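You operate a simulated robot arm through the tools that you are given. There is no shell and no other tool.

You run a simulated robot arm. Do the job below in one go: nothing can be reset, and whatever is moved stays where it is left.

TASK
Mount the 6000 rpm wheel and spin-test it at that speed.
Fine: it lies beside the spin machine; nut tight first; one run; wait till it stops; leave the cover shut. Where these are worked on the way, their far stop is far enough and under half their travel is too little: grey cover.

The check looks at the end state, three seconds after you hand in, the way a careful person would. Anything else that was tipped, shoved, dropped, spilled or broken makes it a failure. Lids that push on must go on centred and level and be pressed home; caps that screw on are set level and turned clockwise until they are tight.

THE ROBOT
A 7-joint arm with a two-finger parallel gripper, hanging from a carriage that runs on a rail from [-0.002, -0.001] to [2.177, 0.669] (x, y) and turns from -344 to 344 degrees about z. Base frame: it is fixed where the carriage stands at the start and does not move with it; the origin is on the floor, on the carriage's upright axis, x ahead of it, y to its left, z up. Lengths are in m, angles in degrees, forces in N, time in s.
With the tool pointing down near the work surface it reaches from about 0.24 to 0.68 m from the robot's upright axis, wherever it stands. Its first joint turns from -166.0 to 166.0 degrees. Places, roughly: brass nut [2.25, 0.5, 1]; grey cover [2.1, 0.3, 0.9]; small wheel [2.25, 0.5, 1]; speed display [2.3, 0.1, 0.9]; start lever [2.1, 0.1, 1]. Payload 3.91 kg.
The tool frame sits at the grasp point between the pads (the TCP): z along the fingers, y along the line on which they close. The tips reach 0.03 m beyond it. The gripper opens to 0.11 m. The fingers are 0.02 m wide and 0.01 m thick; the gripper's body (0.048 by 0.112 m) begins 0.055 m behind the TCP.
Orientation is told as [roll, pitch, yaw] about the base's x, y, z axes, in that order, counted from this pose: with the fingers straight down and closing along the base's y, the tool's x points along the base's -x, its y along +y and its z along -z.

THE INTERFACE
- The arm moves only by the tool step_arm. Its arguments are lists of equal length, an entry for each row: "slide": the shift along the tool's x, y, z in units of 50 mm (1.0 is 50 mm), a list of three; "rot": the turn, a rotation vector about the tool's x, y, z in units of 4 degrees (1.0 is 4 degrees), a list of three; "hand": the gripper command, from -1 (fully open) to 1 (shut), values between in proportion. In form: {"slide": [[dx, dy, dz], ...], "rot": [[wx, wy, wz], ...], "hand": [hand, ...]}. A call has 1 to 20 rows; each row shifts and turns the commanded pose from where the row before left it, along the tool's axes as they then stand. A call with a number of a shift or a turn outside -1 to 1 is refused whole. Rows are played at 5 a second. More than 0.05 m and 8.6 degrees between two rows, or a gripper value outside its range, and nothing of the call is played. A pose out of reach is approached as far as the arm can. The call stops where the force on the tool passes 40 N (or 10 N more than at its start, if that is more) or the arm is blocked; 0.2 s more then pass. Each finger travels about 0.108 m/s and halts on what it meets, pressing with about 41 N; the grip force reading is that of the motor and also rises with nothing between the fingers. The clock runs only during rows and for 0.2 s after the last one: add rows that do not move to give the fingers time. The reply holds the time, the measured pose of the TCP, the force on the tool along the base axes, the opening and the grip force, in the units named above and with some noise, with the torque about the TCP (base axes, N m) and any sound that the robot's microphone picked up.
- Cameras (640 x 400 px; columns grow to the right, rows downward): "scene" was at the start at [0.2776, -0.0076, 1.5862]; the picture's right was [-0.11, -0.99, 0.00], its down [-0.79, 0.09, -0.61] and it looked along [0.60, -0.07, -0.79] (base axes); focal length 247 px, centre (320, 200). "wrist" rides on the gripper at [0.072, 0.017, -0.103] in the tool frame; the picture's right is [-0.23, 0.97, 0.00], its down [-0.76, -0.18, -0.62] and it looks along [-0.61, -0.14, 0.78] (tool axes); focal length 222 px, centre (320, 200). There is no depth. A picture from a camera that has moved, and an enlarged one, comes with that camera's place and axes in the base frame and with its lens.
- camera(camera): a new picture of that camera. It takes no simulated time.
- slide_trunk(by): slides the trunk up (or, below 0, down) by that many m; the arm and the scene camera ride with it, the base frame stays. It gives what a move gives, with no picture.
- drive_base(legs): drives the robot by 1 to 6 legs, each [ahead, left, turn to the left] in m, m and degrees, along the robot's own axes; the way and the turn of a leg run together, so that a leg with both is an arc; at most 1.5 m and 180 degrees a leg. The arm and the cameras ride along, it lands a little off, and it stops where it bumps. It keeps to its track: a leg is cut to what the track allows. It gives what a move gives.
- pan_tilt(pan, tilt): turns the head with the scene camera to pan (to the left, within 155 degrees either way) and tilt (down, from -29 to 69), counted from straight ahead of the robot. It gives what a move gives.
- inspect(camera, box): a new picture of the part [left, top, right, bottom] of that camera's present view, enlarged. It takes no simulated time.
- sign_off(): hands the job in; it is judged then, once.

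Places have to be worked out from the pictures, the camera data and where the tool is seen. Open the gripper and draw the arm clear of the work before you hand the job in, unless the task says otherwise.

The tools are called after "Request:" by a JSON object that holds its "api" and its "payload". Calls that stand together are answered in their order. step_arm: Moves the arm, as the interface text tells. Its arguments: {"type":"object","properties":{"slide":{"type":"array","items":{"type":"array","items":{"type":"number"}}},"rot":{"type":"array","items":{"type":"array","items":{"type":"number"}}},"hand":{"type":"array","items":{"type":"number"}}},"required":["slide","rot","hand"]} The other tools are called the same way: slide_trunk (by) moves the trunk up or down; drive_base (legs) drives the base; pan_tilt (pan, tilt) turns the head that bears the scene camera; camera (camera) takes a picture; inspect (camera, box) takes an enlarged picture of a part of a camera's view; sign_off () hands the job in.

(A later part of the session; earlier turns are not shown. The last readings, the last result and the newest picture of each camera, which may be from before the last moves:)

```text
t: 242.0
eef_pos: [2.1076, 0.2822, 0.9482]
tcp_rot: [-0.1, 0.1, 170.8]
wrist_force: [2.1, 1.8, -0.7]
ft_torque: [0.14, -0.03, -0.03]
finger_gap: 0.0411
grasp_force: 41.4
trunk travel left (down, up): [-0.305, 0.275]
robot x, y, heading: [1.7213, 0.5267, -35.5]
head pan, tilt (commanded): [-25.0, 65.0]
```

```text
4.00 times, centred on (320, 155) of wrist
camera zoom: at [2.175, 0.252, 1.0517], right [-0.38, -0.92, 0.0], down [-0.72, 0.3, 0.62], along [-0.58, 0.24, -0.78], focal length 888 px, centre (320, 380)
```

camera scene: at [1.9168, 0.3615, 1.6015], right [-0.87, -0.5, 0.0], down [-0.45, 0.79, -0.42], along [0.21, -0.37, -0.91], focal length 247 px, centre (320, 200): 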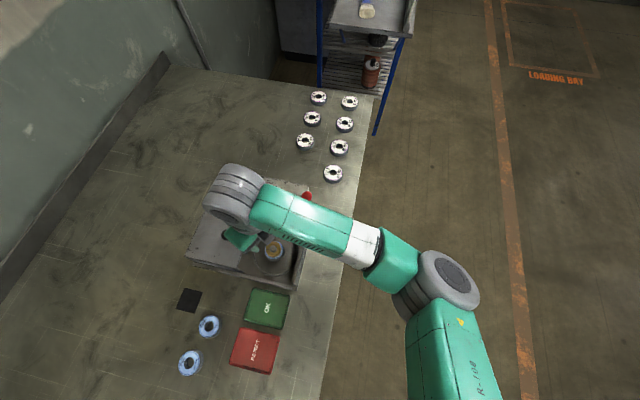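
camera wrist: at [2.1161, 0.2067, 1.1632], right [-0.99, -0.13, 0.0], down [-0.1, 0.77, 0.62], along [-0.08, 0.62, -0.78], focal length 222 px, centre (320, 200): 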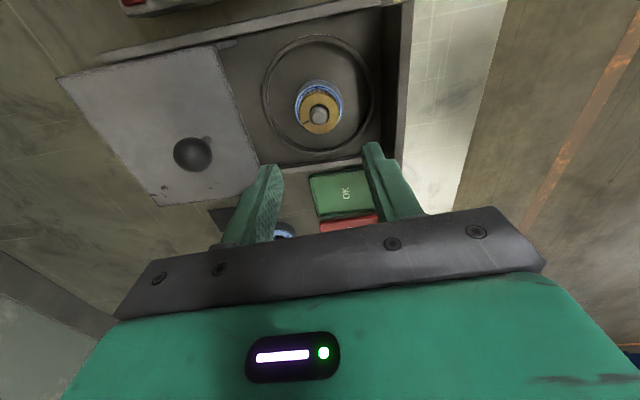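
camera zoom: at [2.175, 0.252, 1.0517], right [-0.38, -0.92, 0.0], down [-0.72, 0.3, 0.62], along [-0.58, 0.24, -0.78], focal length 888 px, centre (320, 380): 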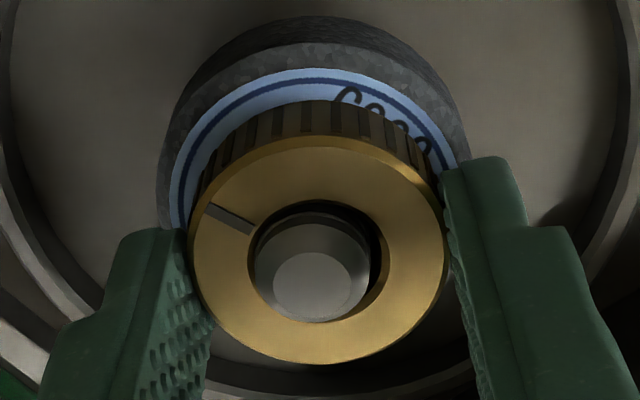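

Gripped 3 mm above the wheel. I lift only 0.4 mm so the nut hovers within its play, then turn clockwise 60° and check whether the wheel stays.

Request:
{"api": "step_arm", "payload": {"slide": [[0, 0, -0.008], [0, 0, 0], [0, 0, 0], [0, 0, 0], [0, 0, 0], [0, 0, 0], [0, 0, 0], [0, 0, 0], [0, 0, 0], [0, 0, 0], [0, 0, 0], [0, 0, 0], [0, 0, 0], [0, 0, 0], [0, 0, 0], [0, 0, 0], [0, 0, 0]], "rot": [[0, 0, 0], [0, 0, 1], [0, 0, 1], [0, 0, 1], [0, 0, 1], [0, 0, 1], [0, 0, 1], [0, 0, 1], [0, 0, 1], [0, 0, 1], [0, 0, 1], [0, 0, 1], [0, 0, 1], [0, 0, 1], [0, 0, 1], [0, 0, 1], [0, 0, 0]], "hand": [0.6, 0.6, 0.6, 0.6, 0.6, 0.6, 0.6, 0.6, 0.6, 0.6, 0.6, 0.6, 0.6, 0.6, 0.6, 0.6, 0.6]}}

Request:
{"api": "inspect", "payload": {"camera": "wrist", "box": [240, 105, 400, 205]}}

```text
t: 245.6
eef_pos: [2.1057, 0.282, 0.9487]
tcp_rot: [0.0, -0.1, 110.7]
wrist_force: [4.5, 5.9, -1.5]
ft_torque: [0.21, -0.14, 0.02]
finger_gap: 0.0408
grasp_force: 41.2
trunk travel left (down, up): [-0.305, 0.275]
robot x, y, heading: [1.7204, 0.5299, -35.2]
head pan, tilt (commanded): [-25.0, 65.0]
```

```text
4.00 times, centred on (320, 155) of wrist
camera zoom: at [2.116, 0.2074, 1.0524], right [-0.99, -0.13, 0.0], down [-0.1, 0.77, 0.62], along [-0.08, 0.62, -0.78], focal length 888 px, centre (320, 380)
```

zoom: 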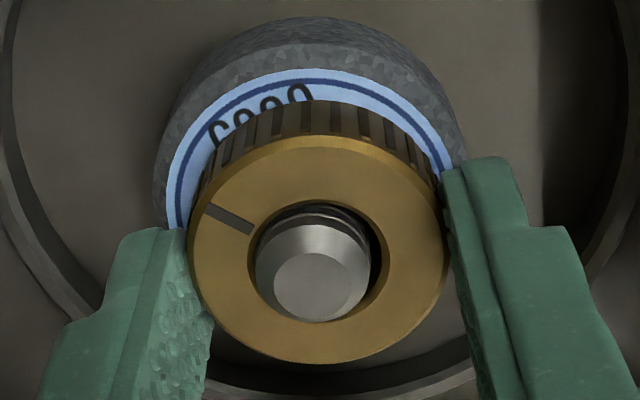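

The wheel stays put while the nut turns (hovering, −1.5 N). I continue the clockwise stroke.

Request:
{"api": "step_arm", "payload": {"slide": [[-0.006, -0.011, 0], [0, 0, 0], [0, 0, 0], [0, 0, 0], [0, 0, 0], [0, 0, 0], [0, 0, 0], [0, 0, 0], [0, 0, 0], [0, 0, 0], [0, 0, 0], [0, 0, 0], [0, 0, 0], [0, 0, 0], [0, 0, 0], [0, 0, 0], [0, 0, 0], [0, 0, 0], [0, 0, 0], [0, 0, 0]], "rot": [[0, 0, 1], [0, 0, 1], [0, 0, 1], [0, 0, 1], [0, 0, 1], [0, 0, 1], [0, 0, 1], [0, 0, 1], [0, 0, 1], [0, 0, 1], [0, 0, 1], [0, 0, 1], [0, 0, 1], [0, 0, 1], [0, 0, 1], [0, 0, 1], [0, 0, 1], [0, 0, 1], [0, 0, 1], [0, 0, 1]], "hand": [0.6, 0.6, 0.6, 0.6, 0.6, 0.6, 0.6, 0.6, 0.6, 0.6, 0.6, 0.6, 0.6, 0.6, 0.6, 0.6, 0.6, 0.6, 0.6, 0.6]}}

Request:
{"api": "inspect", "payload": {"camera": "wrist", "box": [240, 105, 400, 205]}}

Request:
{"api": "step_arm", "payload": {"slide": [[0, 0, 0], [0, 0, 0], [0, 0, 0], [0, 0, 0], [0, 0, 0], [0, 0, 0], [0, 0, 0], [0, 0, 0], [0, 0, 0], [0, 0, 0], [0, 0, 0], [0, 0, 0], [0, 0, 0], [0, 0, 0], [0, 0, 0], [0, 0, 0], [0, 0, 0], [0, 0, 0], [0, 0, 0], [0, 0, 0]], "rot": [[0, 0, 1], [0, 0, 1], [0, 0, 1], [0, 0, 1], [0, 0, 1], [0, 0, 1], [0, 0, 1], [0, 0, 1], [0, 0, 1], [0, 0, 1], [0, 0, 1], [0, 0, 1], [0, 0, 1], [0, 0, 1], [0, 0, 1], [0, 0, 1], [0, 0, 1], [0, 0, 1], [0, 0, 1], [0, 0, 1]], "hand": [0.6, 0.6, 0.6, 0.6, 0.6, 0.6, 0.6, 0.6, 0.6, 0.6, 0.6, 0.6, 0.6, 0.6, 0.6, 0.6, 0.6, 0.6, 0.6, 0.6]}}

Request:
{"api": "inspect", "payload": {"camera": "wrist", "box": [240, 105, 400, 205]}}

```text
t: 249.8
eef_pos: [2.1077, 0.2824, 0.9488]
tcp_rot: [0.0, 0.0, 30.7]
wrist_force: [5.7, 2.2, -1.7]
ft_torque: [0.1, -0.18, 0.01]
finger_gap: 0.0411
grasp_force: 40.9
trunk travel left (down, up): [-0.305, 0.275]
robot x, y, heading: [1.7168, 0.5291, -35.2]
head pan, tilt (commanded): [-25.0, 65.0]
```

```text
4.00 times, centred on (320, 155) of wrist
camera zoom: at [2.036, 0.2587, 1.0528], right [-0.3, 0.95, 0.0], down [0.75, 0.24, 0.62], along [0.59, 0.19, -0.78], focal length 888 px, centre (320, 380)
```

zoom: 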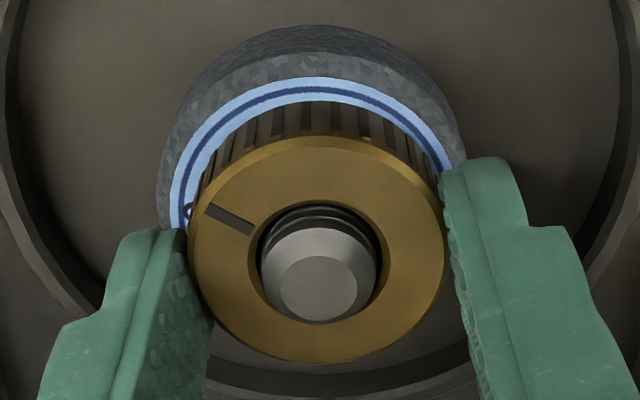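

```text
t: 254.0
eef_pos: [2.106, 0.282, 0.9496]
tcp_rot: [0.1, 0.0, -49.3]
wrist_force: [3.2, 1.8, 0.4]
ft_torque: [0.09, -0.12, 0.01]
finger_gap: 0.0408
grasp_force: 41.3
trunk travel left (down, up): [-0.305, 0.275]
robot x, y, heading: [1.72, 0.5255, -35.6]
head pan, tilt (commanded): [-25.0, 65.0]
```

```text
4.00 times, centred on (320, 155) of wrist
camera zoom: at [2.0723, 0.3466, 1.0525], right [0.89, 0.46, 0.0], down [0.36, -0.69, 0.62], along [0.29, -0.55, -0.78], focal length 888 px, centre (320, 380)
```

zoom: 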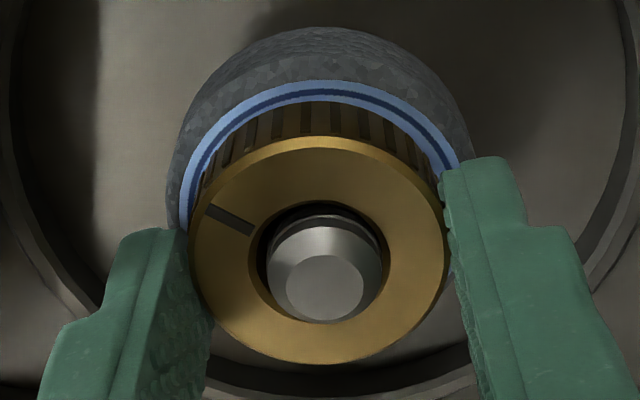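

After 220° of hovering turn, I check the remaining play by lifting in 0.5 mm steps again.

Request:
{"api": "step_arm", "payload": {"slide": [[0, 0, -0.01], [0, 0, 0], [0, 0, 0]], "rot": [[0, 0, 0], [0, 0, 0], [0, 0, 0]], "hand": [0.6, 0.6, 0.6]}}

Request:
{"api": "step_arm", "payload": {"slide": [[0, 0, -0.01], [0, 0, 0], [0, 0, 0]], "rot": [[0, 0, 0], [0, 0, 0], [0, 0, 0]], "hand": [0.6, 0.6, 0.6]}}

Request:
{"api": "step_arm", "payload": {"slide": [[0, 0, -0.01], [0, 0, 0], [0, 0, 0]], "rot": [[0, 0, 0], [0, 0, 0], [0, 0, 0]], "hand": [0.6, 0.6, 0.6]}}

```text
t: 254.8
eef_pos: [2.107, 0.281, 0.9496]
tcp_rot: [0.0, 0.0, -49.2]
wrist_force: [2.9, 1.0, -1.4]
ft_torque: [0.02, -0.1, -0.01]
finger_gap: 0.0412
grasp_force: 40.4
trunk travel left (down, up): [-0.305, 0.275]
robot x, y, heading: [1.7239, 0.5287, -35.2]
head pan, tilt (commanded): [-25.0, 65.0]
```

```text
t: 255.6
eef_pos: [2.1071, 0.2807, 0.9498]
tcp_rot: [0.0, 0.0, -49.2]
wrist_force: [3.8, 0.2, -6.9]
ft_torque: [-0.01, -0.15, -0.02]
finger_gap: 0.041
grasp_force: 40.6
trunk travel left (down, up): [-0.305, 0.275]
robot x, y, heading: [1.7188, 0.5289, -35.4]
head pan, tilt (commanded): [-25.0, 65.0]
```

```text
t: 256.4
eef_pos: [2.1073, 0.2815, 0.9509]
tcp_rot: [0.0, 0.0, -49.2]
wrist_force: [4.8, -1.6, -10.5]
ft_torque: [-0.08, -0.12, -0.01]
finger_gap: 0.041
grasp_force: 41.0
trunk travel left (down, up): [-0.305, 0.275]
robot x, y, heading: [1.7201, 0.5282, -35.2]
head pan, tilt (commanded): [-25.0, 65.0]
```

Resistance now starts after about 0.5 mm instead of 1 mm, so hovering turns do draw the nut down. I lower back, release, and unwind for another stroke (rising to z=1.06 on the way).

Request:
{"api": "step_arm", "payload": {"slide": [[0, 0, 0.015], [0, 0, 0.015], [0, 0, 0], [0, 0, 0], [0, 0, 0], [0, 0, -0.37], [0, 0, -0.37], [0, 0, -0.3], [0, 0, 0], [0, 0, 0], [0, 0, 0], [0, 0, 0], [0, 0, 0], [0, 0, 0], [0, 0, 0], [0, 0, 0], [0, 0, 0], [0, 0, 0], [0, 0, 0], [0, 0, 0]], "rot": [[0, 0, 0], [0, 0, 0], [0, 0, 0], [0, 0, 0], [0, 0, 0], [0, 0, 0], [0, 0, 0], [0, 0, 0], [0, 0, -1], [0, 0, -1], [0, 0, -1], [0, 0, -1], [0, 0, -1], [0, 0, -1], [0, 0, -1], [0, 0, -1], [0, 0, -1], [0, 0, -1], [0, 0, -1], [0, 0, -1]], "hand": [0.6, 0.6, 0.3, 0, 0, 0, 0, 0, 0, 0, 0, 0, 0, 0, 0, 0, 0, 0, 0, 0]}}

Request:
{"api": "step_arm", "payload": {"slide": [[0, 0, 0], [0, 0, 0], [0, 0, 0], [0, 0, 0], [0, 0, 0], [0, 0, 0], [0, 0, 0], [0, 0, 0], [0, 0, 0], [0, 0, 0], [0, 0, 0], [0, 0, 0], [0, 0, 0], [0, 0, 0], [0, 0, 0], [0, 0, 0], [0, 0, -0.6], [0, 0, -0.6]], "rot": [[0, 0, -1], [0, 0, -1], [0, 0, -1], [0, 0, -1], [0, 0, -1], [0, 0, -1], [0, 0, -1], [0, 0, -1], [0, 0, -1], [0, 0, -1], [0, 0, -1], [0, 0, -1], [0, 0, -1], [0, 0, -1], [0, 0, -1], [0, 0, -1], [0, 0, 0], [0, 0, 0]], "hand": [0, 0, 0, 0, 0, 0, 0, 0, 0, 0, 0, 0, 0, 0, 0, 0, 0, 0]}}

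```text
t: 260.6
eef_pos: [2.1056, 0.2817, 1.0015]
tcp_rot: [0.0, 0.0, -1.3]
wrist_force: [-0.3, 0.1, -0.2]
ft_torque: [-0.03, 0.0, -0.02]
finger_gap: 0.0549
grasp_force: 0.0
out of reach, approached as far as the arm can: row 6
trunk travel left (down, up): [-0.305, 0.275]
robot x, y, heading: [1.722, 0.5277, -35.1]
head pan, tilt (commanded): [-25.0, 65.0]
```

```text
t: 264.4
eef_pos: [2.1067, 0.2805, 1.0617]
tcp_rot: [0.1, -0.1, 62.8]
wrist_force: [0.2, 0.4, -0.4]
ft_torque: [-0.03, -0.03, 0.03]
finger_gap: 0.055
grasp_force: 0.1
trunk travel left (down, up): [-0.305, 0.275]
robot x, y, heading: [1.719, 0.526, -35.2]
head pan, tilt (commanded): [-25.0, 65.0]
```

Request:
{"api": "step_arm", "payload": {"slide": [[0, 0, 0], [0, 0, 0], [0, 0, 0], [0, 0, 0], [0, 0, 0], [0, 0, 0], [0, 0, 0], [0, 0, 0], [0, 0, 0], [0, 0, 0], [0, 0, 0], [0, 0, 0], [0, 0, 0], [0, 0, 0], [0, 0, 0], [0, 0, 0], [0, 0, 0], [0, 0, 0], [0, 0, 0], [0, 0, 0]], "rot": [[0, 0, -1], [0, 0, -1], [0, 0, -1], [0, 0, -1], [0, 0, -1], [0, 0, -1], [0, 0, -1], [0, 0, -1], [0, 0, -1], [0, 0, -1], [0, 0, -1], [0, 0, -1], [0, 0, -1], [0, 0, -1], [0, 0, -1], [0, 0, -1], [0, 0, -1], [0, 0, -1], [0, 0, -1], [0, 0, -1]], "hand": [0, 0, 0, 0, 0, 0, 0, 0, 0, 0, 0, 0, 0, 0, 0, 0, 0, 0, 0, 0]}}

Request:
{"api": "step_arm", "payload": {"slide": [[0, 0, 0], [0, 0, 0], [0, 0, 0], [0, 0, 0], [0, 0, 0], [0, 0, 0], [0, 0, 0], [0, 0, 0]], "rot": [[0, 0, -1], [0, 0, -1], [0, 0, -1], [0, 0, -1], [0, 0, -1], [0, 0, -1], [0, 0, -1], [0, 0, 0]], "hand": [0, 0, 0, 0, 0, 0, 0, 0]}}

Request:
{"api": "inspect", "payload": {"camera": "scene", "box": [256, 232, 292, 262]}}

Request:
{"api": "inspect", "payload": {"camera": "wrist", "box": [256, 50, 384, 130]}}

```text
t: 268.6
eef_pos: [2.1065, 0.2806, 1.0608]
tcp_rot: [-0.1, 0.0, 142.9]
wrist_force: [0.7, 0.2, -0.1]
ft_torque: [0.02, 0.03, -0.03]
finger_gap: 0.0549
grasp_force: 0.0
trunk travel left (down, up): [-0.305, 0.275]
robot x, y, heading: [1.7169, 0.5285, -34.8]
head pan, tilt (commanded): [-25.0, 65.0]
```

```text
t: 270.4
eef_pos: [2.1067, 0.28, 1.062]
tcp_rot: [0.0, 0.0, 170.8]
wrist_force: [-1.1, -0.5, 0.5]
ft_torque: [0.0, 0.01, -0.01]
finger_gap: 0.0549
grasp_force: 0.0
trunk travel left (down, up): [-0.305, 0.275]
robot x, y, heading: [1.7196, 0.5264, -35.3]
head pan, tilt (commanded): [-25.0, 65.0]
```

```text
13.33 times, centred on (274, 247) of scene
camera zoom: at [1.9168, 0.3615, 1.6015], right [-0.87, -0.5, 0.0], down [-0.45, 0.79, -0.42], along [0.21, -0.37, -0.91], focal length 3298 px, centre (933, -427)
```

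zoom: 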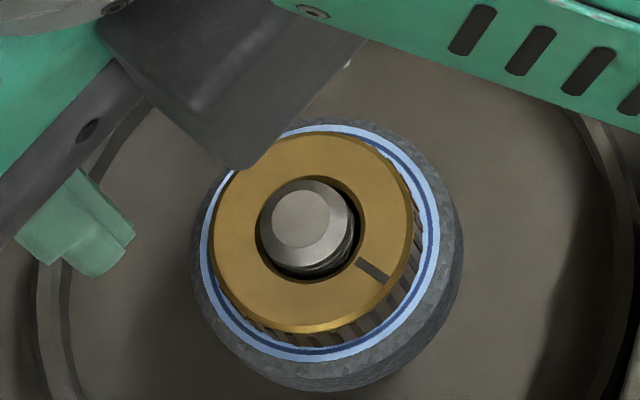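

```text
5.00 times, centred on (320, 90) of wrist
camera zoom: at [2.1749, 0.2517, 1.1642], right [-0.38, -0.93, 0.0], down [-0.72, 0.3, 0.62], along [-0.58, 0.24, -0.78], focal length 1111 px, centre (320, 750)
```

zoom: 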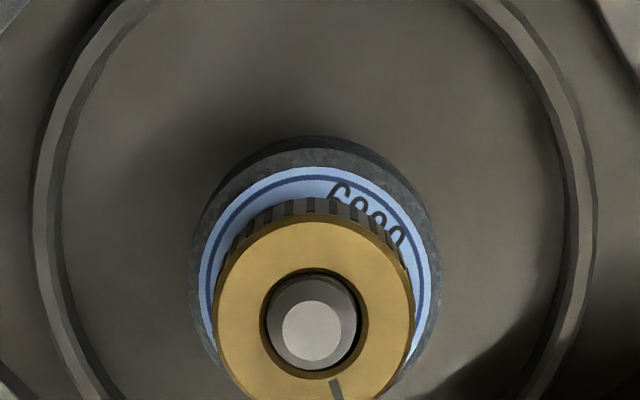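

The nut mark moved by the full 220° while the wheel stayed – good. Stroke 5: lower, grip, hover 0.3 mm and turn.

Request:
{"api": "step_arm", "payload": {"slide": [[0.01, -0.026, 0.76], [0, 0, 0.76], [0, 0, 0.76], [0, 0, 0], [0, 0, 0], [0, 0, 0], [0, 0, 0], [0, 0, 0], [0, 0, -0.006], [0, 0, 0]], "rot": [[0, 0, 0], [0, 0, 0], [0, 0, 0], [0, 0, 0], [0, 0, 0], [0, 0, 0], [0, 0, 0], [0, 0, 0], [0, 0, 0], [0, 0, 0]], "hand": [0, 0, 0, 0, 0.3, 0.6, 0.6, 0.6, 0.6, 0.6]}}

Request:
{"api": "step_arm", "payload": {"slide": [[0, 0, 0], [0, 0, 0], [0, 0, 0], [0, 0, 0], [0, 0, 0], [0, 0, 0], [0, 0, 0], [0, 0, 0], [0, 0, 0], [0, 0, 0], [0, 0, 0], [0, 0, 0], [0, 0, 0], [0, 0, 0], [0, 0, 0], [0, 0, 0], [0, 0, 0], [0, 0, 0], [0, 0, 0], [0, 0, 0]], "rot": [[0, 0, 1], [0, 0, 1], [0, 0, 1], [0, 0, 1], [0, 0, 1], [0, 0, 1], [0, 0, 1], [0, 0, 1], [0, 0, 1], [0, 0, 1], [0, 0, 1], [0, 0, 1], [0, 0, 1], [0, 0, 1], [0, 0, 1], [0, 0, 1], [0, 0, 1], [0, 0, 1], [0, 0, 1], [0, 0, 1]], "hand": [0.6, 0.6, 0.6, 0.6, 0.6, 0.6, 0.6, 0.6, 0.6, 0.6, 0.6, 0.6, 0.6, 0.6, 0.6, 0.6, 0.6, 0.6, 0.6, 0.6]}}

Request:
{"api": "inspect", "payload": {"camera": "wrist", "box": [240, 105, 400, 205]}}

Request:
{"api": "step_arm", "payload": {"slide": [[0, 0, 0], [0, 0, 0], [0, 0, 0], [0, 0, 0], [0, 0, 0], [0, 0, 0], [0, 0, 0], [0, 0, 0], [0, 0, 0], [0, 0, 0], [0, 0, 0], [0, 0, 0], [0, 0, 0], [0, 0, 0], [0, 0, 0], [0, 0, 0], [0, 0, 0], [0, 0, 0], [0, 0, 0], [0, 0, 0]], "rot": [[0, 0, 1], [0, 0, 1], [0, 0, 1], [0, 0, 1], [0, 0, 1], [0, 0, 1], [0, 0, 1], [0, 0, 1], [0, 0, 1], [0, 0, 1], [0, 0, 1], [0, 0, 1], [0, 0, 1], [0, 0, 1], [0, 0, 1], [0, 0, 1], [0, 0, 1], [0, 0, 1], [0, 0, 1], [0, 0, 1]], "hand": [0.6, 0.6, 0.6, 0.6, 0.6, 0.6, 0.6, 0.6, 0.6, 0.6, 0.6, 0.6, 0.6, 0.6, 0.6, 0.6, 0.6, 0.6, 0.6, 0.6]}}

Request:
{"api": "inspect", "payload": {"camera": "wrist", "box": [240, 105, 400, 205]}}

```text
t: 272.6
eef_pos: [2.1069, 0.282, 0.9469]
tcp_rot: [0.0, 0.0, 170.8]
wrist_force: [0.0, 0.1, -0.2]
ft_torque: [0.01, 0.03, -0.01]
finger_gap: 0.0412
grasp_force: 40.9
trunk travel left (down, up): [-0.305, 0.275]
robot x, y, heading: [1.7199, 0.5305, -35.2]
head pan, tilt (commanded): [-25.0, 65.0]
```

```text
t: 276.8
eef_pos: [2.1066, 0.2811, 0.9478]
tcp_rot: [0.0, 0.0, 90.7]
wrist_force: [0.0, 0.1, -0.1]
ft_torque: [0.0, 0.01, 0.0]
finger_gap: 0.041
grasp_force: 41.0
trunk travel left (down, up): [-0.305, 0.275]
robot x, y, heading: [1.7163, 0.5273, -35.0]
head pan, tilt (commanded): [-25.0, 65.0]
```

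```text
4.00 times, centred on (320, 155) of wrist
camera zoom: at [2.0911, 0.209, 1.0511], right [-0.98, 0.21, 0.0], down [0.17, 0.76, 0.62], along [0.13, 0.61, -0.78], focal length 888 px, centre (320, 380)
```

zoom: 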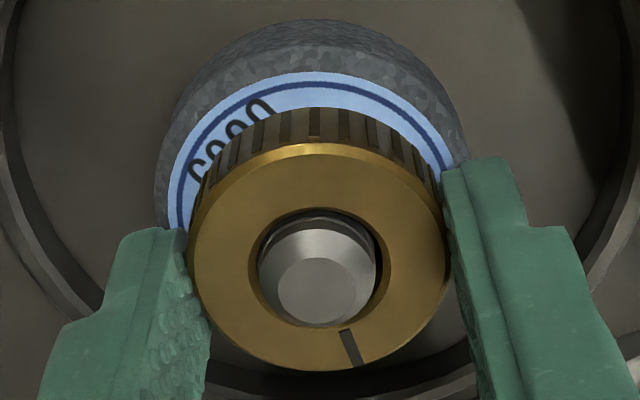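

```text
t: 281.0
eef_pos: [2.1058, 0.282, 0.9477]
tcp_rot: [0.1, 0.0, 10.7]
wrist_force: [0.8, -0.4, -0.8]
ft_torque: [0.02, 0.01, -0.01]
finger_gap: 0.0408
grasp_force: 40.8
trunk travel left (down, up): [-0.305, 0.275]
robot x, y, heading: [1.7231, 0.5294, -35.2]
head pan, tilt (commanded): [-25.0, 65.0]
```

```text
4.00 times, centred on (320, 155) of wrist
camera zoom: at [2.0325, 0.2848, 1.0507], right [0.04, 1.0, 0.0], down [0.78, -0.03, 0.62], along [0.62, -0.03, -0.78], focal length 888 px, centre (320, 380)
```

zoom: 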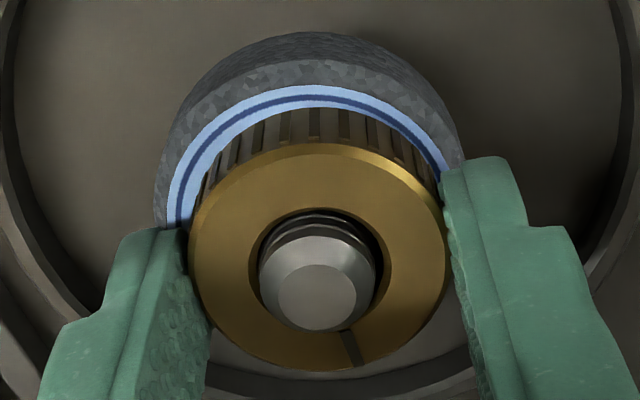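

Request:
{"api": "step_arm", "payload": {"slide": [[0, 0, 0], [0, 0, 0], [0, 0, 0], [0, 0, 0], [0, 0, 0], [0, 0, 0], [0, 0, 0], [0, 0, 0], [0, 0, 0], [0, 0, 0], [0, 0, 0], [0, 0, 0], [0, 0, 0], [0, 0, 0], [0, 0, 0], [0, 0, 0]], "rot": [[0, 0, 1], [0, 0, 1], [0, 0, 1], [0, 0, 1], [0, 0, 1], [0, 0, 1], [0, 0, 1], [0, 0, 1], [0, 0, 1], [0, 0, 1], [0, 0, 1], [0, 0, 1], [0, 0, 1], [0, 0, 1], [0, 0, 1], [0, 0, 0]], "hand": [0.6, 0.6, 0.6, 0.6, 0.6, 0.6, 0.6, 0.6, 0.6, 0.6, 0.6, 0.6, 0.6, 0.6, 0.6, 0.6]}}

Request:
{"api": "inspect", "payload": {"camera": "wrist", "box": [240, 105, 400, 205]}}

Request:
{"api": "step_arm", "payload": {"slide": [[0, 0, -0.01], [0, 0, 0], [0, 0, 0]], "rot": [[0, 0, 0], [0, 0, 0], [0, 0, 0]], "hand": [0.6, 0.6, 0.6]}}

Request:
{"api": "step_arm", "payload": {"slide": [[0, 0, -0.01], [0, 0, 0], [0, 0, 0]], "rot": [[0, 0, 0], [0, 0, 0], [0, 0, 0]], "hand": [0.6, 0.6, 0.6]}}

```text
t: 284.4
eef_pos: [2.1078, 0.2825, 0.9485]
tcp_rot: [0.0, -0.1, -49.3]
wrist_force: [-0.5, 0.1, 0.0]
ft_torque: [0.0, -0.02, -0.02]
finger_gap: 0.0409
grasp_force: 41.4
trunk travel left (down, up): [-0.305, 0.275]
robot x, y, heading: [1.7178, 0.5275, -35.1]
head pan, tilt (commanded): [-25.0, 65.0]
```

```text
4.00 times, centred on (320, 155) of wrist
camera zoom: at [2.0724, 0.3476, 1.0508], right [0.89, 0.46, 0.0], down [0.36, -0.69, 0.62], along [0.29, -0.55, -0.78], focal length 888 px, centre (320, 380)
```

zoom: 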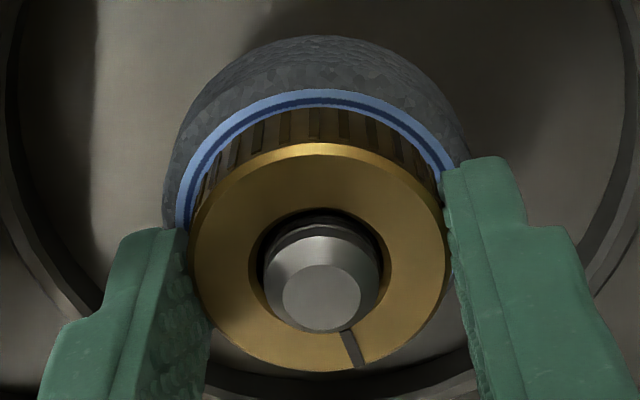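

```text
t: 285.2
eef_pos: [2.1074, 0.2826, 0.9482]
tcp_rot: [0.0, 0.0, -49.3]
wrist_force: [-0.4, -0.4, -0.4]
ft_torque: [-0.02, 0.01, 0.01]
finger_gap: 0.0409
grasp_force: 41.1
trunk travel left (down, up): [-0.305, 0.275]
robot x, y, heading: [1.7216, 0.5296, -35.0]
head pan, tilt (commanded): [-25.0, 65.0]
```

```text
t: 286.0
eef_pos: [2.1071, 0.2831, 0.948]
tcp_rot: [0.0, 0.0, -49.2]
wrist_force: [-0.5, 0.0, -2.1]
ft_torque: [0.02, 0.01, 0.0]
finger_gap: 0.041
grasp_force: 40.7
trunk travel left (down, up): [-0.305, 0.275]
robot x, y, heading: [1.7195, 0.5272, -34.9]
head pan, tilt (commanded): [-25.0, 65.0]
```

The hold-down behaves the same in every test, independent of how far the nut is turned – so it may be seated and locked to the spindle, with the free spindle turning along. I check whether the post's facets turn with the gripper: close-up now and after a further 12°.

Request:
{"api": "step_arm", "payload": {"slide": [[0, 0, 0.01], [0, 0, 0.01], [0, 0, 0]], "rot": [[0, 0, 0], [0, 0, 0], [0, 0, 0]], "hand": [0.6, 0.6, 0.6]}}

Request:
{"api": "inspect", "payload": {"camera": "wrist", "box": [304, 158, 336, 190]}}

Request:
{"api": "step_arm", "payload": {"slide": [[0, 0, 0], [0, 0, 0], [0, 0, 0], [0, 0, 0]], "rot": [[0, 0, 1], [0, 0, 1], [0, 0, 1], [0, 0, 0]], "hand": [0.6, 0.6, 0.6, 0.6]}}

Request:
{"api": "inspect", "payload": {"camera": "wrist", "box": [304, 158, 336, 190]}}

```text
t: 286.8
eef_pos: [2.1075, 0.2813, 0.9485]
tcp_rot: [0.0, 0.0, -49.3]
wrist_force: [-0.5, -0.1, -0.7]
ft_torque: [0.02, 0.01, -0.03]
finger_gap: 0.0411
grasp_force: 41.4
trunk travel left (down, up): [-0.305, 0.275]
robot x, y, heading: [1.7197, 0.5286, -35.3]
head pan, tilt (commanded): [-25.0, 65.0]
```

```text
12.50 times, centred on (320, 174) of wrist
camera zoom: at [2.0723, 0.3474, 1.0506], right [0.89, 0.46, 0.0], down [0.36, -0.69, 0.62], along [0.29, -0.55, -0.78], focal length 2776 px, centre (320, 525)
```

zoom: 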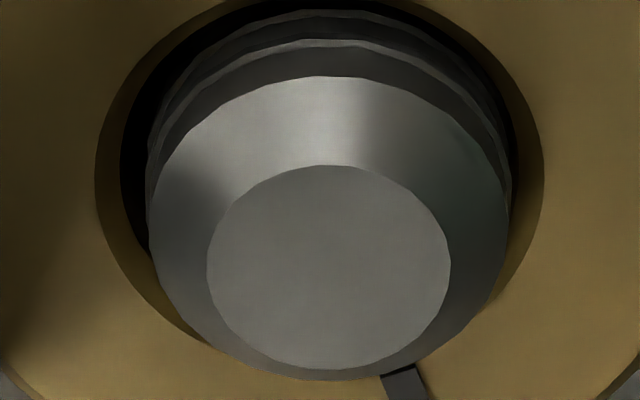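

```text
t: 287.8
eef_pos: [2.1078, 0.283, 0.9474]
tcp_rot: [0.0, 0.0, -61.3]
wrist_force: [0.2, 0.0, -0.5]
ft_torque: [0.01, -0.02, -0.01]
finger_gap: 0.0408
grasp_force: 41.2
trunk travel left (down, up): [-0.305, 0.275]
robot x, y, heading: [1.7203, 0.5281, -35.1]
head pan, tilt (commanded): [-25.0, 65.0]
```

```text
12.50 times, centred on (320, 174) of wrist
camera zoom: at [2.0866, 0.353, 1.0506], right [0.96, 0.27, 0.0], down [0.21, -0.75, 0.62], along [0.17, -0.6, -0.78], focal length 2776 px, centre (320, 525)
```

zoom: 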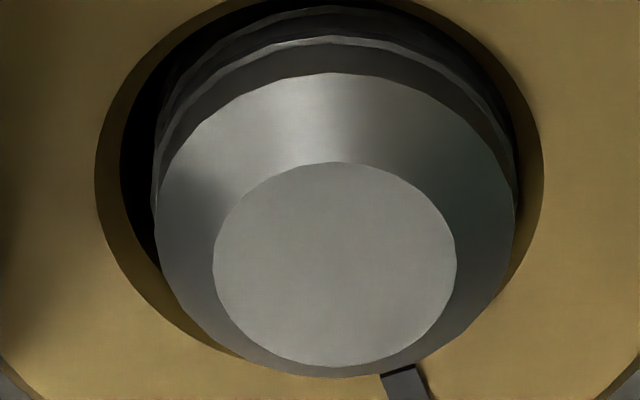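

I test whether the spindle is free: grip the wheel, press it down firmly and turn it a little counter-clockwise while reading the torque.

Request:
{"api": "step_arm", "payload": {"slide": [[0, 0, 0], [0, 0, 0], [0, 0, 0], [0, 0, 0.19], [0, 0, 0.19], [0, 0, 0], [0, 0, 0], [0, 0, 0], [0, 0, 0], [0, 0, 0.02], [0, 0, 0.015], [0, 0, 0]], "rot": [[0, 0, 0], [0, 0, 0], [0, 0, 0], [0, 0, 0], [0, 0, 0], [0, 0, 0], [0, 0, 0], [0, 0, 0], [0, 0, 0], [0, 0, 0], [0, 0, 0], [0, 0, 0]], "hand": [0.2, -0.2, -0.35, -0.35, -0.35, -0.35, 0, 0.3, 0.3, 0.3, 0.3, 0.3]}}

Request:
{"api": "step_arm", "payload": {"slide": [[0, 0, 0], [0, 0, 0], [0, 0, 0], [0, 0, 0], [0, 0, 0], [0, 0, 0]], "rot": [[0, 0, -1], [0, 0, -1], [0, 0, -1], [0, 0, -1], [0, 0, -1], [0, 0, -1]], "hand": [0.4, 0.4, 0.4, 0.4, 0.4, 0.4]}}

Request:
{"api": "inspect", "payload": {"camera": "wrist", "box": [240, 105, 400, 205]}}

```text
t: 290.6
eef_pos: [2.1076, 0.2814, 0.9285]
tcp_rot: [0.1, 0.0, -61.2]
wrist_force: [-3.6, 3.2, 10.7]
ft_torque: [0.15, 0.22, 0.0]
finger_gap: 0.0546
grasp_force: 40.8
trunk travel left (down, up): [-0.305, 0.275]
robot x, y, heading: [1.7193, 0.5275, -35.5]
head pan, tilt (commanded): [-25.0, 65.0]
stopped in row 12: the force on the tool passed its limit at 41 N (the readings are from after the stop); the commanded pose is now the measured one
```

```text
t: 292.0
eef_pos: [2.1082, 0.2835, 0.9276]
tcp_rot: [0.0, -0.1, -37.2]
wrist_force: [-2.7, 5.0, 19.4]
ft_torque: [0.16, 0.18, -0.1]
finger_gap: 0.055
grasp_force: 40.8
trunk travel left (down, up): [-0.305, 0.275]
robot x, y, heading: [1.7188, 0.5263, -35.1]
head pan, tilt (commanded): [-25.0, 65.0]
```

```text
4.00 times, centred on (320, 155) of wrist
camera zoom: at [2.0601, 0.3391, 1.0314], right [0.77, 0.64, 0.0], down [0.5, -0.6, 0.62], along [0.4, -0.48, -0.78], focal length 888 px, centre (320, 380)
```

zoom: 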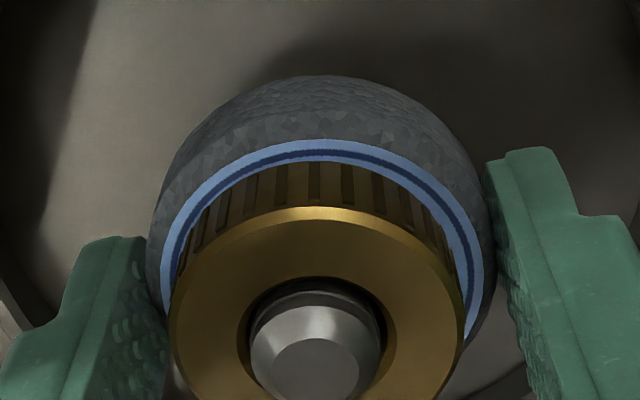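

Request:
{"api": "step_arm", "payload": {"slide": [[0, 0, 0.01], [0, 0, 0], [0, 0, 0], [0, 0, 0], [0, 0, 0], [0, 0, 0]], "rot": [[0, 0, 0], [0, 0, -1], [0, 0, -1], [0, 0, -1], [0, 0, -1], [0, 0, -1]], "hand": [0.4, 0.4, 0.4, 0.4, 0.4, 0.4]}}

Request:
{"api": "step_arm", "payload": {"slide": [[0, 0, 0], [0, 0, 0], [0, 0, 0], [0, 0, 0], [0, 0, 0]], "rot": [[0, 0, -1], [0, 0, -1], [0, 0, -1], [0, 0, -1], [0, 0, -1]], "hand": [0.4, 0.4, 0.4, 0.4, 0.4]}}

Request:
{"api": "inspect", "payload": {"camera": "wrist", "box": [240, 105, 400, 205]}}

```text
t: 293.4
eef_pos: [2.1087, 0.2818, 0.9268]
tcp_rot: [0.0, 0.0, -17.2]
wrist_force: [-5.6, 5.2, 25.8]
ft_torque: [0.19, 0.13, -0.15]
finger_gap: 0.0549
grasp_force: 40.7
trunk travel left (down, up): [-0.305, 0.275]
robot x, y, heading: [1.7189, 0.526, -35.1]
head pan, tilt (commanded): [-25.0, 65.0]
```

```text
t: 294.6
eef_pos: [2.1089, 0.2822, 0.9281]
tcp_rot: [-0.1, -0.1, 2.8]
wrist_force: [-1.1, -0.7, 12.2]
ft_torque: [0.04, 0.0, -0.07]
finger_gap: 0.0549
grasp_force: 41.0
trunk travel left (down, up): [-0.305, 0.275]
robot x, y, heading: [1.7201, 0.5278, -35.0]
head pan, tilt (commanded): [-25.0, 65.0]
```

```text
4.00 times, centred on (320, 155) of wrist
camera zoom: at [2.0343, 0.2944, 1.0304], right [0.18, 0.98, 0.0], down [0.77, -0.14, 0.62], along [0.61, -0.11, -0.78], focal length 888 px, centre (320, 380)
```

zoom: 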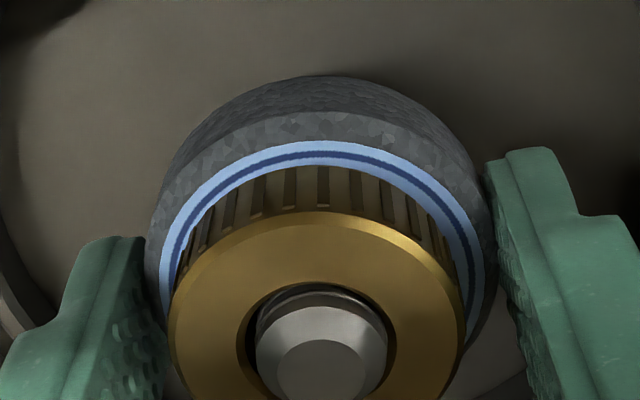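

The torque scales with the normal force (−0.15 Nm at 26 N), so the flange/spindle is fixed and the wheel just slides on it. I look again from the side to see how much gap is left under the nut now.

Request:
{"api": "step_arm", "payload": {"slide": [[0, 0, -0.04], [0, 0, 0], [0, 0, 0], [0, 0, 0], [0, 0, -0.5], [0, 0, -0.5], [0, 0, -0.45], [0, 0, 0], [0, 0, 0], [0, 0, 0], [0, 0, 0], [0, 0, 0], [0, 0, 0], [0, 0, 0], [0, 0, 0], [0, 0, 0], [0, 0, 0], [0, 0, 0], [0, 0, 0], [0, 0, 0]], "rot": [[0, 0, 0], [0, 0, 0], [0, 0, 0], [0, 0, 0], [0, 0, 0], [0, 0, 0], [0, 0, 0], [0, 0, 1], [0, 0, 1], [0, 0, 1], [0, 0, 1], [0, 0, 1], [0, 0, 1], [0, 0, 1], [0, 0, 1], [0, 0, 1], [0, 0, 1], [0, 0, 1], [0, 0, 1], [0, 0, 1]], "hand": [0.4, 0, -0.35, -0.35, -0.35, -0.35, -0.35, 0, 0, 0, 0, 0, 0, 0, 0, 0, 0, 0, 0, 0]}}

Request:
{"api": "step_arm", "payload": {"slide": [[0.87, 0, 0], [0.87, 0, 0], [0.87, 0, 0], [0, 0, 0], [0, 0, 0], [0, 0, 0], [0, 0, 0], [0, 0, 0], [0, 0, 0], [0, 0, 0], [0, 0, 0], [0, 0, 0], [0.353, 0, 0.485], [0.353, 0, 0.485], [0, 0, 0]], "rot": [[0, 0, 0], [0, 0, 0], [0, 0, 0], [0, -1, 0], [0, -1, 0], [0, -1, 0], [0, -1, 0], [0, -1, 0], [0, -1, 0], [0, -1, 0], [0, -1, 0], [0, -1, 0], [0, 0, 0], [0, 0, 0], [0, 0, 0]], "hand": [0, 0, 0, 0, 0, 0, 0, 0, 0, 0, 0, 0, 0, 0, 0]}}

Request:
{"api": "camera", "payload": {"camera": "wrist"}}

Request:
{"api": "inspect", "payload": {"camera": "wrist", "box": [306, 172, 370, 220]}}

Request:
{"api": "inspect", "payload": {"camera": "wrist", "box": [320, 184, 360, 214]}}

```text
t: 298.8
eef_pos: [2.1078, 0.2827, 1.0024]
tcp_rot: [0.0, -0.2, -49.3]
wrist_force: [0.6, -0.7, -0.3]
ft_torque: [-0.01, -0.03, 0.0]
finger_gap: 0.0551
grasp_force: 0.0
out of reach, approached as far as the arm can: row 6
trunk travel left (down, up): [-0.305, 0.275]
robot x, y, heading: [1.7238, 0.5297, -35.0]
head pan, tilt (commanded): [-25.0, 65.0]
```

```text
t: 302.0
eef_pos: [2.0217, 0.3808, 0.9419]
tcp_rot: [0.0, -36.1, -49.2]
wrist_force: [0.1, 0.1, -0.1]
ft_torque: [-0.01, 0.02, 0.0]
finger_gap: 0.0552
grasp_force: 0.0
trunk travel left (down, up): [-0.305, 0.275]
robot x, y, heading: [1.7233, 0.5302, -35.1]
head pan, tilt (commanded): [-25.0, 65.0]
```

```text
taken
camera wrist: at [1.9566, 0.4816, 0.9826], right [0.86, 0.5, 0.13], down [0.03, -0.3, 0.95], along [0.51, -0.81, -0.27], focal length 222 px, centre (320, 200)
```

wrist: 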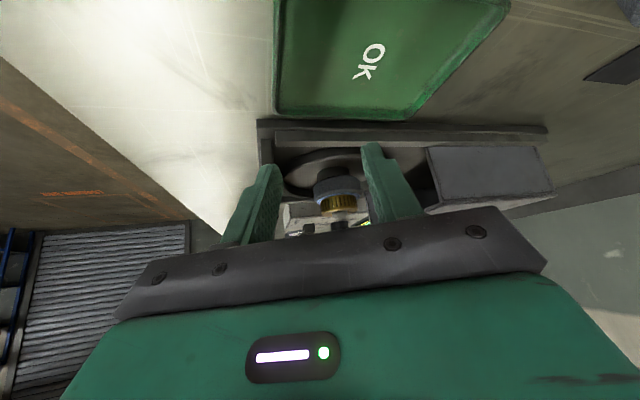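

```text
8.33 times, centred on (338, 196) of wrist
camera zoom: at [1.9566, 0.4816, 0.9826], right [0.86, 0.5, 0.13], down [0.03, -0.3, 0.95], along [0.51, -0.81, -0.27], focal length 1851 px, centre (170, 233)
```

zoom: 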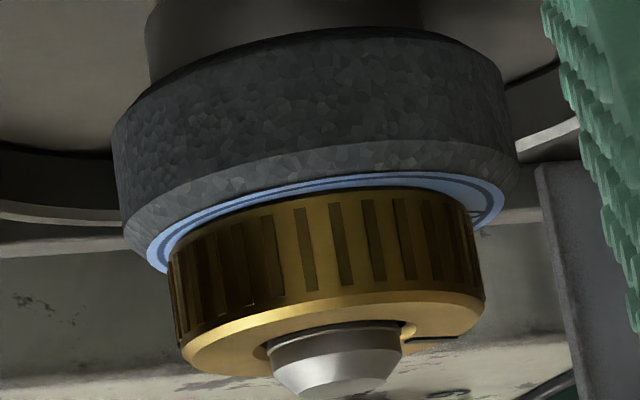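

```text
13.33 times, centred on (340, 199) of wrist
camera zoom: at [1.9566, 0.4816, 0.9826], right [0.86, 0.5, 0.13], down [0.03, -0.3, 0.95], along [0.51, -0.81, -0.27], focal length 2962 px, centre (53, 213)
```

zoom: 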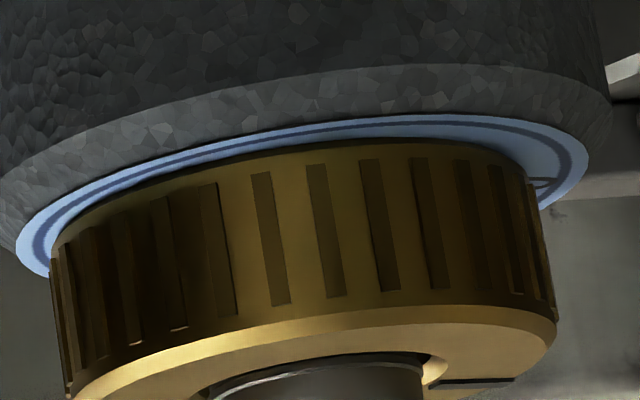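

Seen from the side nothing has changed. I go back over the nut and this time unwind in place with open fingers around it, so the next stroke can be made with the fingertips well clear of the wheel and a steady press on the nut itself.

Request:
{"api": "step_arm", "payload": {"slide": [[-0.353, 0, -0.485], [-0.353, 0, -0.485], [0, 0, 0], [0, 0, 0], [0, 0, 0], [0, 0, 0], [0, 0, 0], [0, 0, 0], [0, 0, 0], [0, 0, 0], [0, 0, 0], [-0.87, 0, 0], [-0.87, 0, 0], [-0.87, 0, 0], [0, 0, 0.35], [0, 0, 0.35], [0, 0, 0.33], [0, 0, 0]], "rot": [[0, 0, 0], [0, 0, 0], [0, 1, 0], [0, 1, 0], [0, 1, 0], [0, 1, 0], [0, 1, 0], [0, 1, 0], [0, 1, 0], [0, 1, 0], [0, 1, 0], [0, 0, 0], [0, 0, 0], [0, 0, 0], [0, 0, 0], [0, 0, 0], [0, 0, 0], [0, 0, 0]], "hand": [0, 0, 0, 0, 0, 0, 0, 0, 0, 0, 0, 0, 0, 0, 0, 0, 0, 0]}}

Request:
{"api": "inspect", "payload": {"camera": "wrist", "box": [240, 105, 400, 205]}}

```text
t: 305.8
eef_pos: [2.1072, 0.2832, 0.9501]
tcp_rot: [0.1, 0.0, -49.3]
wrist_force: [-0.7, -0.8, 0.1]
ft_torque: [0.02, -0.01, 0.01]
finger_gap: 0.0551
grasp_force: 0.0
trunk travel left (down, up): [-0.305, 0.275]
robot x, y, heading: [1.7231, 0.5305, -35.4]
head pan, tilt (commanded): [-25.0, 65.0]
```

```text
4.00 times, centred on (320, 155) of wrist
camera zoom: at [2.0721, 0.3482, 1.0537], right [0.89, 0.46, 0.0], down [0.36, -0.69, 0.62], along [0.29, -0.55, -0.78], focal length 888 px, centre (320, 380)
```

zoom: 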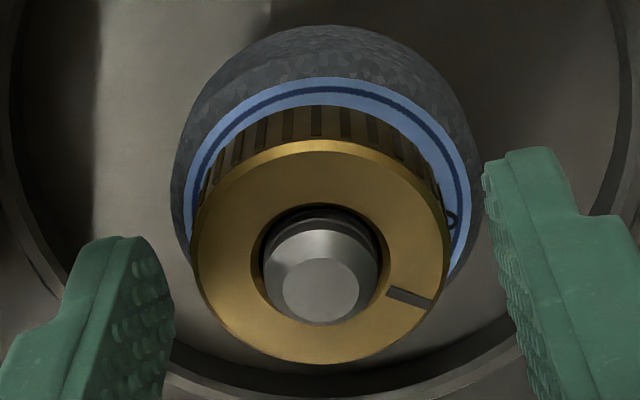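

Request:
{"api": "step_arm", "payload": {"slide": [[0, -0.02, 0], [0, 0, 0], [0, 0, 0], [0, 0, 0], [0, 0, 0], [0, 0, 0], [0, 0, 0], [0, 0, 0], [0, 0, 0], [0, 0, 0], [0, 0, 0], [0, 0, 0], [0, 0, 0], [0, 0, 0], [0, 0, 0], [0, 0, 0], [0, 0, 0], [0, 0, 0], [0, 0, 0], [0, 0, 0]], "rot": [[0, 0, -1], [0, 0, -1], [0, 0, -1], [0, 0, -1], [0, 0, -1], [0, 0, -1], [0, 0, -1], [0, 0, -1], [0, 0, -1], [0, 0, -1], [0, 0, -1], [0, 0, -1], [0, 0, -1], [0, 0, -1], [0, 0, -1], [0, 0, -1], [0, 0, -1], [0, 0, -1], [0, 0, -1], [0, 0, -1]], "hand": [0, 0, 0, 0, 0, 0, 0, 0, 0, 0, 0, 0, 0, 0, 0, 0, 0, 0, 0, 0]}}

Request:
{"api": "step_arm", "payload": {"slide": [[0, 0, 0], [0, 0, 0], [0, 0, 0], [0, 0, 0], [0, 0, 0], [0, 0, 0], [0, 0, 0], [0, 0, 0], [0, 0, 0], [0, 0, 0], [0, 0, 0], [0, 0, 0], [0, 0, 0], [0, 0, 0], [0, 0, 0], [0, 0, 0], [0, 0, 0], [0, 0, 0], [0, 0, 0], [0, 0, 0]], "rot": [[0, 0, -1], [0, 0, -1], [0, 0, -1], [0, 0, -1], [0, 0, -1], [0, 0, -1], [0, 0, -1], [0, 0, -1], [0, 0, -1], [0, 0, -1], [0, 0, -1], [0, 0, -1], [0, 0, -1], [0, 0, -1], [0, 0, -1], [0, 0, -1], [0, 0, -1], [0, 0, -1], [0, 0, -1], [0, 0, -1]], "hand": [0, 0, 0, 0, 0, 0, 0, 0, 0, 0, 0, 0, 0, 0, 0, 0, 0, 0, 0, 0]}}

Request:
{"api": "inspect", "payload": {"camera": "wrist", "box": [240, 105, 400, 205]}}

```text
t: 310.0
eef_pos: [2.1055, 0.2809, 0.9498]
tcp_rot: [-0.1, 0.0, 30.8]
wrist_force: [0.6, -0.2, 0.1]
ft_torque: [-0.01, 0.0, 0.01]
finger_gap: 0.0549
grasp_force: 0.1
trunk travel left (down, up): [-0.305, 0.275]
robot x, y, heading: [1.722, 0.5303, -35.2]
head pan, tilt (commanded): [-25.0, 65.0]
```

```text
t: 314.2
eef_pos: [2.1069, 0.282, 0.9493]
tcp_rot: [0.0, 0.0, 110.8]
wrist_force: [0.5, 0.5, 0.5]
ft_torque: [-0.01, -0.02, 0.0]
finger_gap: 0.0548
grasp_force: 0.0
trunk travel left (down, up): [-0.305, 0.275]
robot x, y, heading: [1.7192, 0.5269, -35.2]
head pan, tilt (commanded): [-25.0, 65.0]
```

```text
4.00 times, centred on (320, 155) of wrist
camera zoom: at [2.1163, 0.2069, 1.0537], right [-0.99, -0.13, 0.0], down [-0.11, 0.78, 0.62], along [-0.08, 0.62, -0.78], focal length 888 px, centre (320, 380)
```

zoom: 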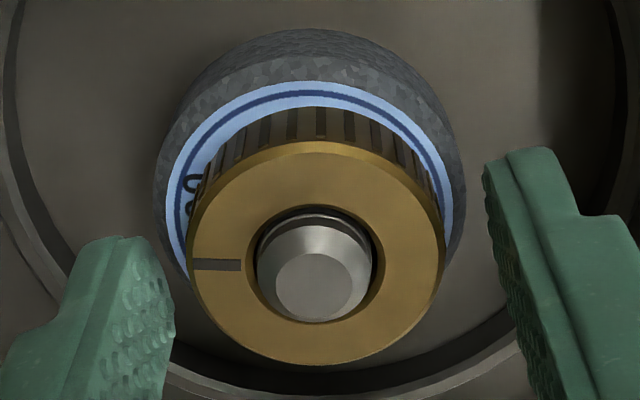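

In-place unwinding works. I finish to yaw 170°, close and press about 1.2 mm.

Request:
{"api": "step_arm", "payload": {"slide": [[0, 0, 0], [0, 0, 0], [0, 0, 0], [0, 0, 0], [0, 0, 0], [0, 0, 0], [0, 0, 0], [0, 0, 0], [0, 0, 0], [0, 0, 0], [0, 0, 0], [0, 0, 0], [0, 0, 0], [0, 0, 0], [0, 0, 0], [0, 0, 0], [0, 0, 0], [0, 0, 0]], "rot": [[0, 0, -1], [0, 0, -1], [0, 0, -1], [0, 0, -1], [0, 0, -1], [0, 0, -1], [0, 0, -1], [0, 0, -1], [0, 0, -1], [0, 0, -1], [0, 0, -1], [0, 0, -1], [0, 0, -1], [0, 0, -1], [0, 0, -1], [0, 0, 0], [0, 0, 0], [0, 0, 0]], "hand": [0, 0, 0, 0, 0, 0, 0, 0, 0, 0, 0, 0, 0, 0, 0, 0.3, 0.6, 0.6]}}

Request:
{"api": "step_arm", "payload": {"slide": [[0, 0, 0.012], [0, 0, 0.012], [0, 0, 0]], "rot": [[0, 0, 0], [0, 0, 0], [0, 0, 0]], "hand": [0.6, 0.6, 0.6]}}

Request:
{"api": "inspect", "payload": {"camera": "wrist", "box": [240, 105, 400, 205]}}

```text
t: 318.0
eef_pos: [2.1061, 0.2809, 0.9506]
tcp_rot: [0.0, 0.2, 170.9]
wrist_force: [-0.6, -0.2, 4.4]
ft_torque: [0.07, -0.02, 0.0]
finger_gap: 0.041
grasp_force: 41.0
trunk travel left (down, up): [-0.305, 0.275]
robot x, y, heading: [1.7214, 0.5299, -35.3]
head pan, tilt (commanded): [-25.0, 65.0]
```

```text
t: 318.8
eef_pos: [2.1068, 0.2812, 0.9489]
tcp_rot: [0.0, 0.0, 170.8]
wrist_force: [-8.3, 5.6, 34.3]
ft_torque: [0.32, 0.31, 0.07]
finger_gap: 0.0412
grasp_force: 41.3
trunk travel left (down, up): [-0.305, 0.275]
robot x, y, heading: [1.7203, 0.5309, -35.2]
head pan, tilt (commanded): [-25.0, 65.0]
```

```text
4.00 times, centred on (320, 155) of wrist
camera zoom: at [2.1753, 0.2522, 1.0532], right [-0.38, -0.92, 0.0], down [-0.72, 0.3, 0.62], along [-0.57, 0.24, -0.78], focal length 888 px, centre (320, 380)
```

zoom: 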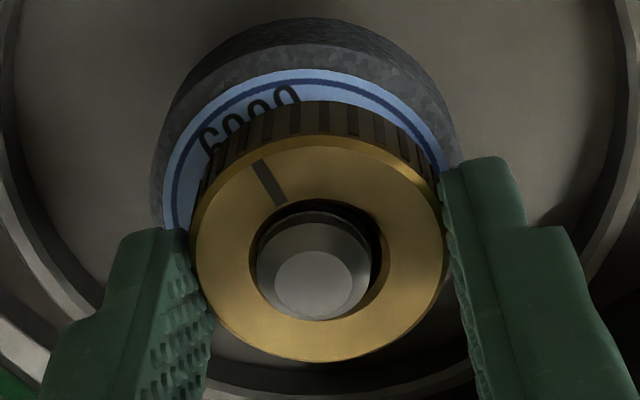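

Stiff contact (34 N). I ease slightly and turn clockwise 40° under load, reading the torque.

Request:
{"api": "step_arm", "payload": {"slide": [[0, 0, -0.008], [0, 0, 0], [0, 0, 0], [0, 0, 0], [0, 0, 0], [0, 0, 0], [0, 0, 0], [0, 0, 0], [0, 0, 0], [0, 0, 0], [0, 0, 0]], "rot": [[0, 0, 0], [0, 0, 1], [0, 0, 1], [0, 0, 1], [0, 0, 1], [0, 0, 1], [0, 0, 1], [0, 0, 1], [0, 0, 1], [0, 0, 1], [0, 0, 1]], "hand": [0.8, 0.8, 0.8, 0.8, 0.8, 0.8, 0.8, 0.8, 0.8, 0.8, 0.8]}}

Request:
{"api": "inspect", "payload": {"camera": "wrist", "box": [240, 105, 400, 205]}}

```text
t: 321.2
eef_pos: [2.1071, 0.2821, 0.9504]
tcp_rot: [0.0, 0.0, 130.7]
wrist_force: [0.5, -0.2, 1.3]
ft_torque: [-0.04, 0.06, 0.02]
finger_gap: 0.0407
grasp_force: 40.8
trunk travel left (down, up): [-0.305, 0.275]
robot x, y, heading: [1.7191, 0.5305, -35.2]
head pan, tilt (commanded): [-25.0, 65.0]
```

```text
4.00 times, centred on (320, 155) of wrist
camera zoom: at [2.1413, 0.2148, 1.0527], right [-0.89, -0.46, 0.0], down [-0.36, 0.69, 0.62], along [-0.29, 0.55, -0.78], focal length 888 px, centre (320, 380)
```

zoom: 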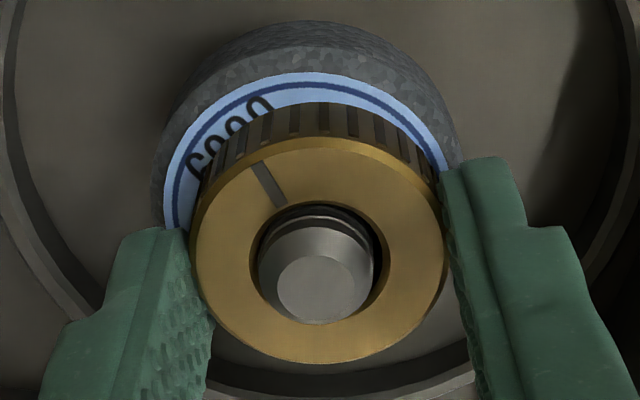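

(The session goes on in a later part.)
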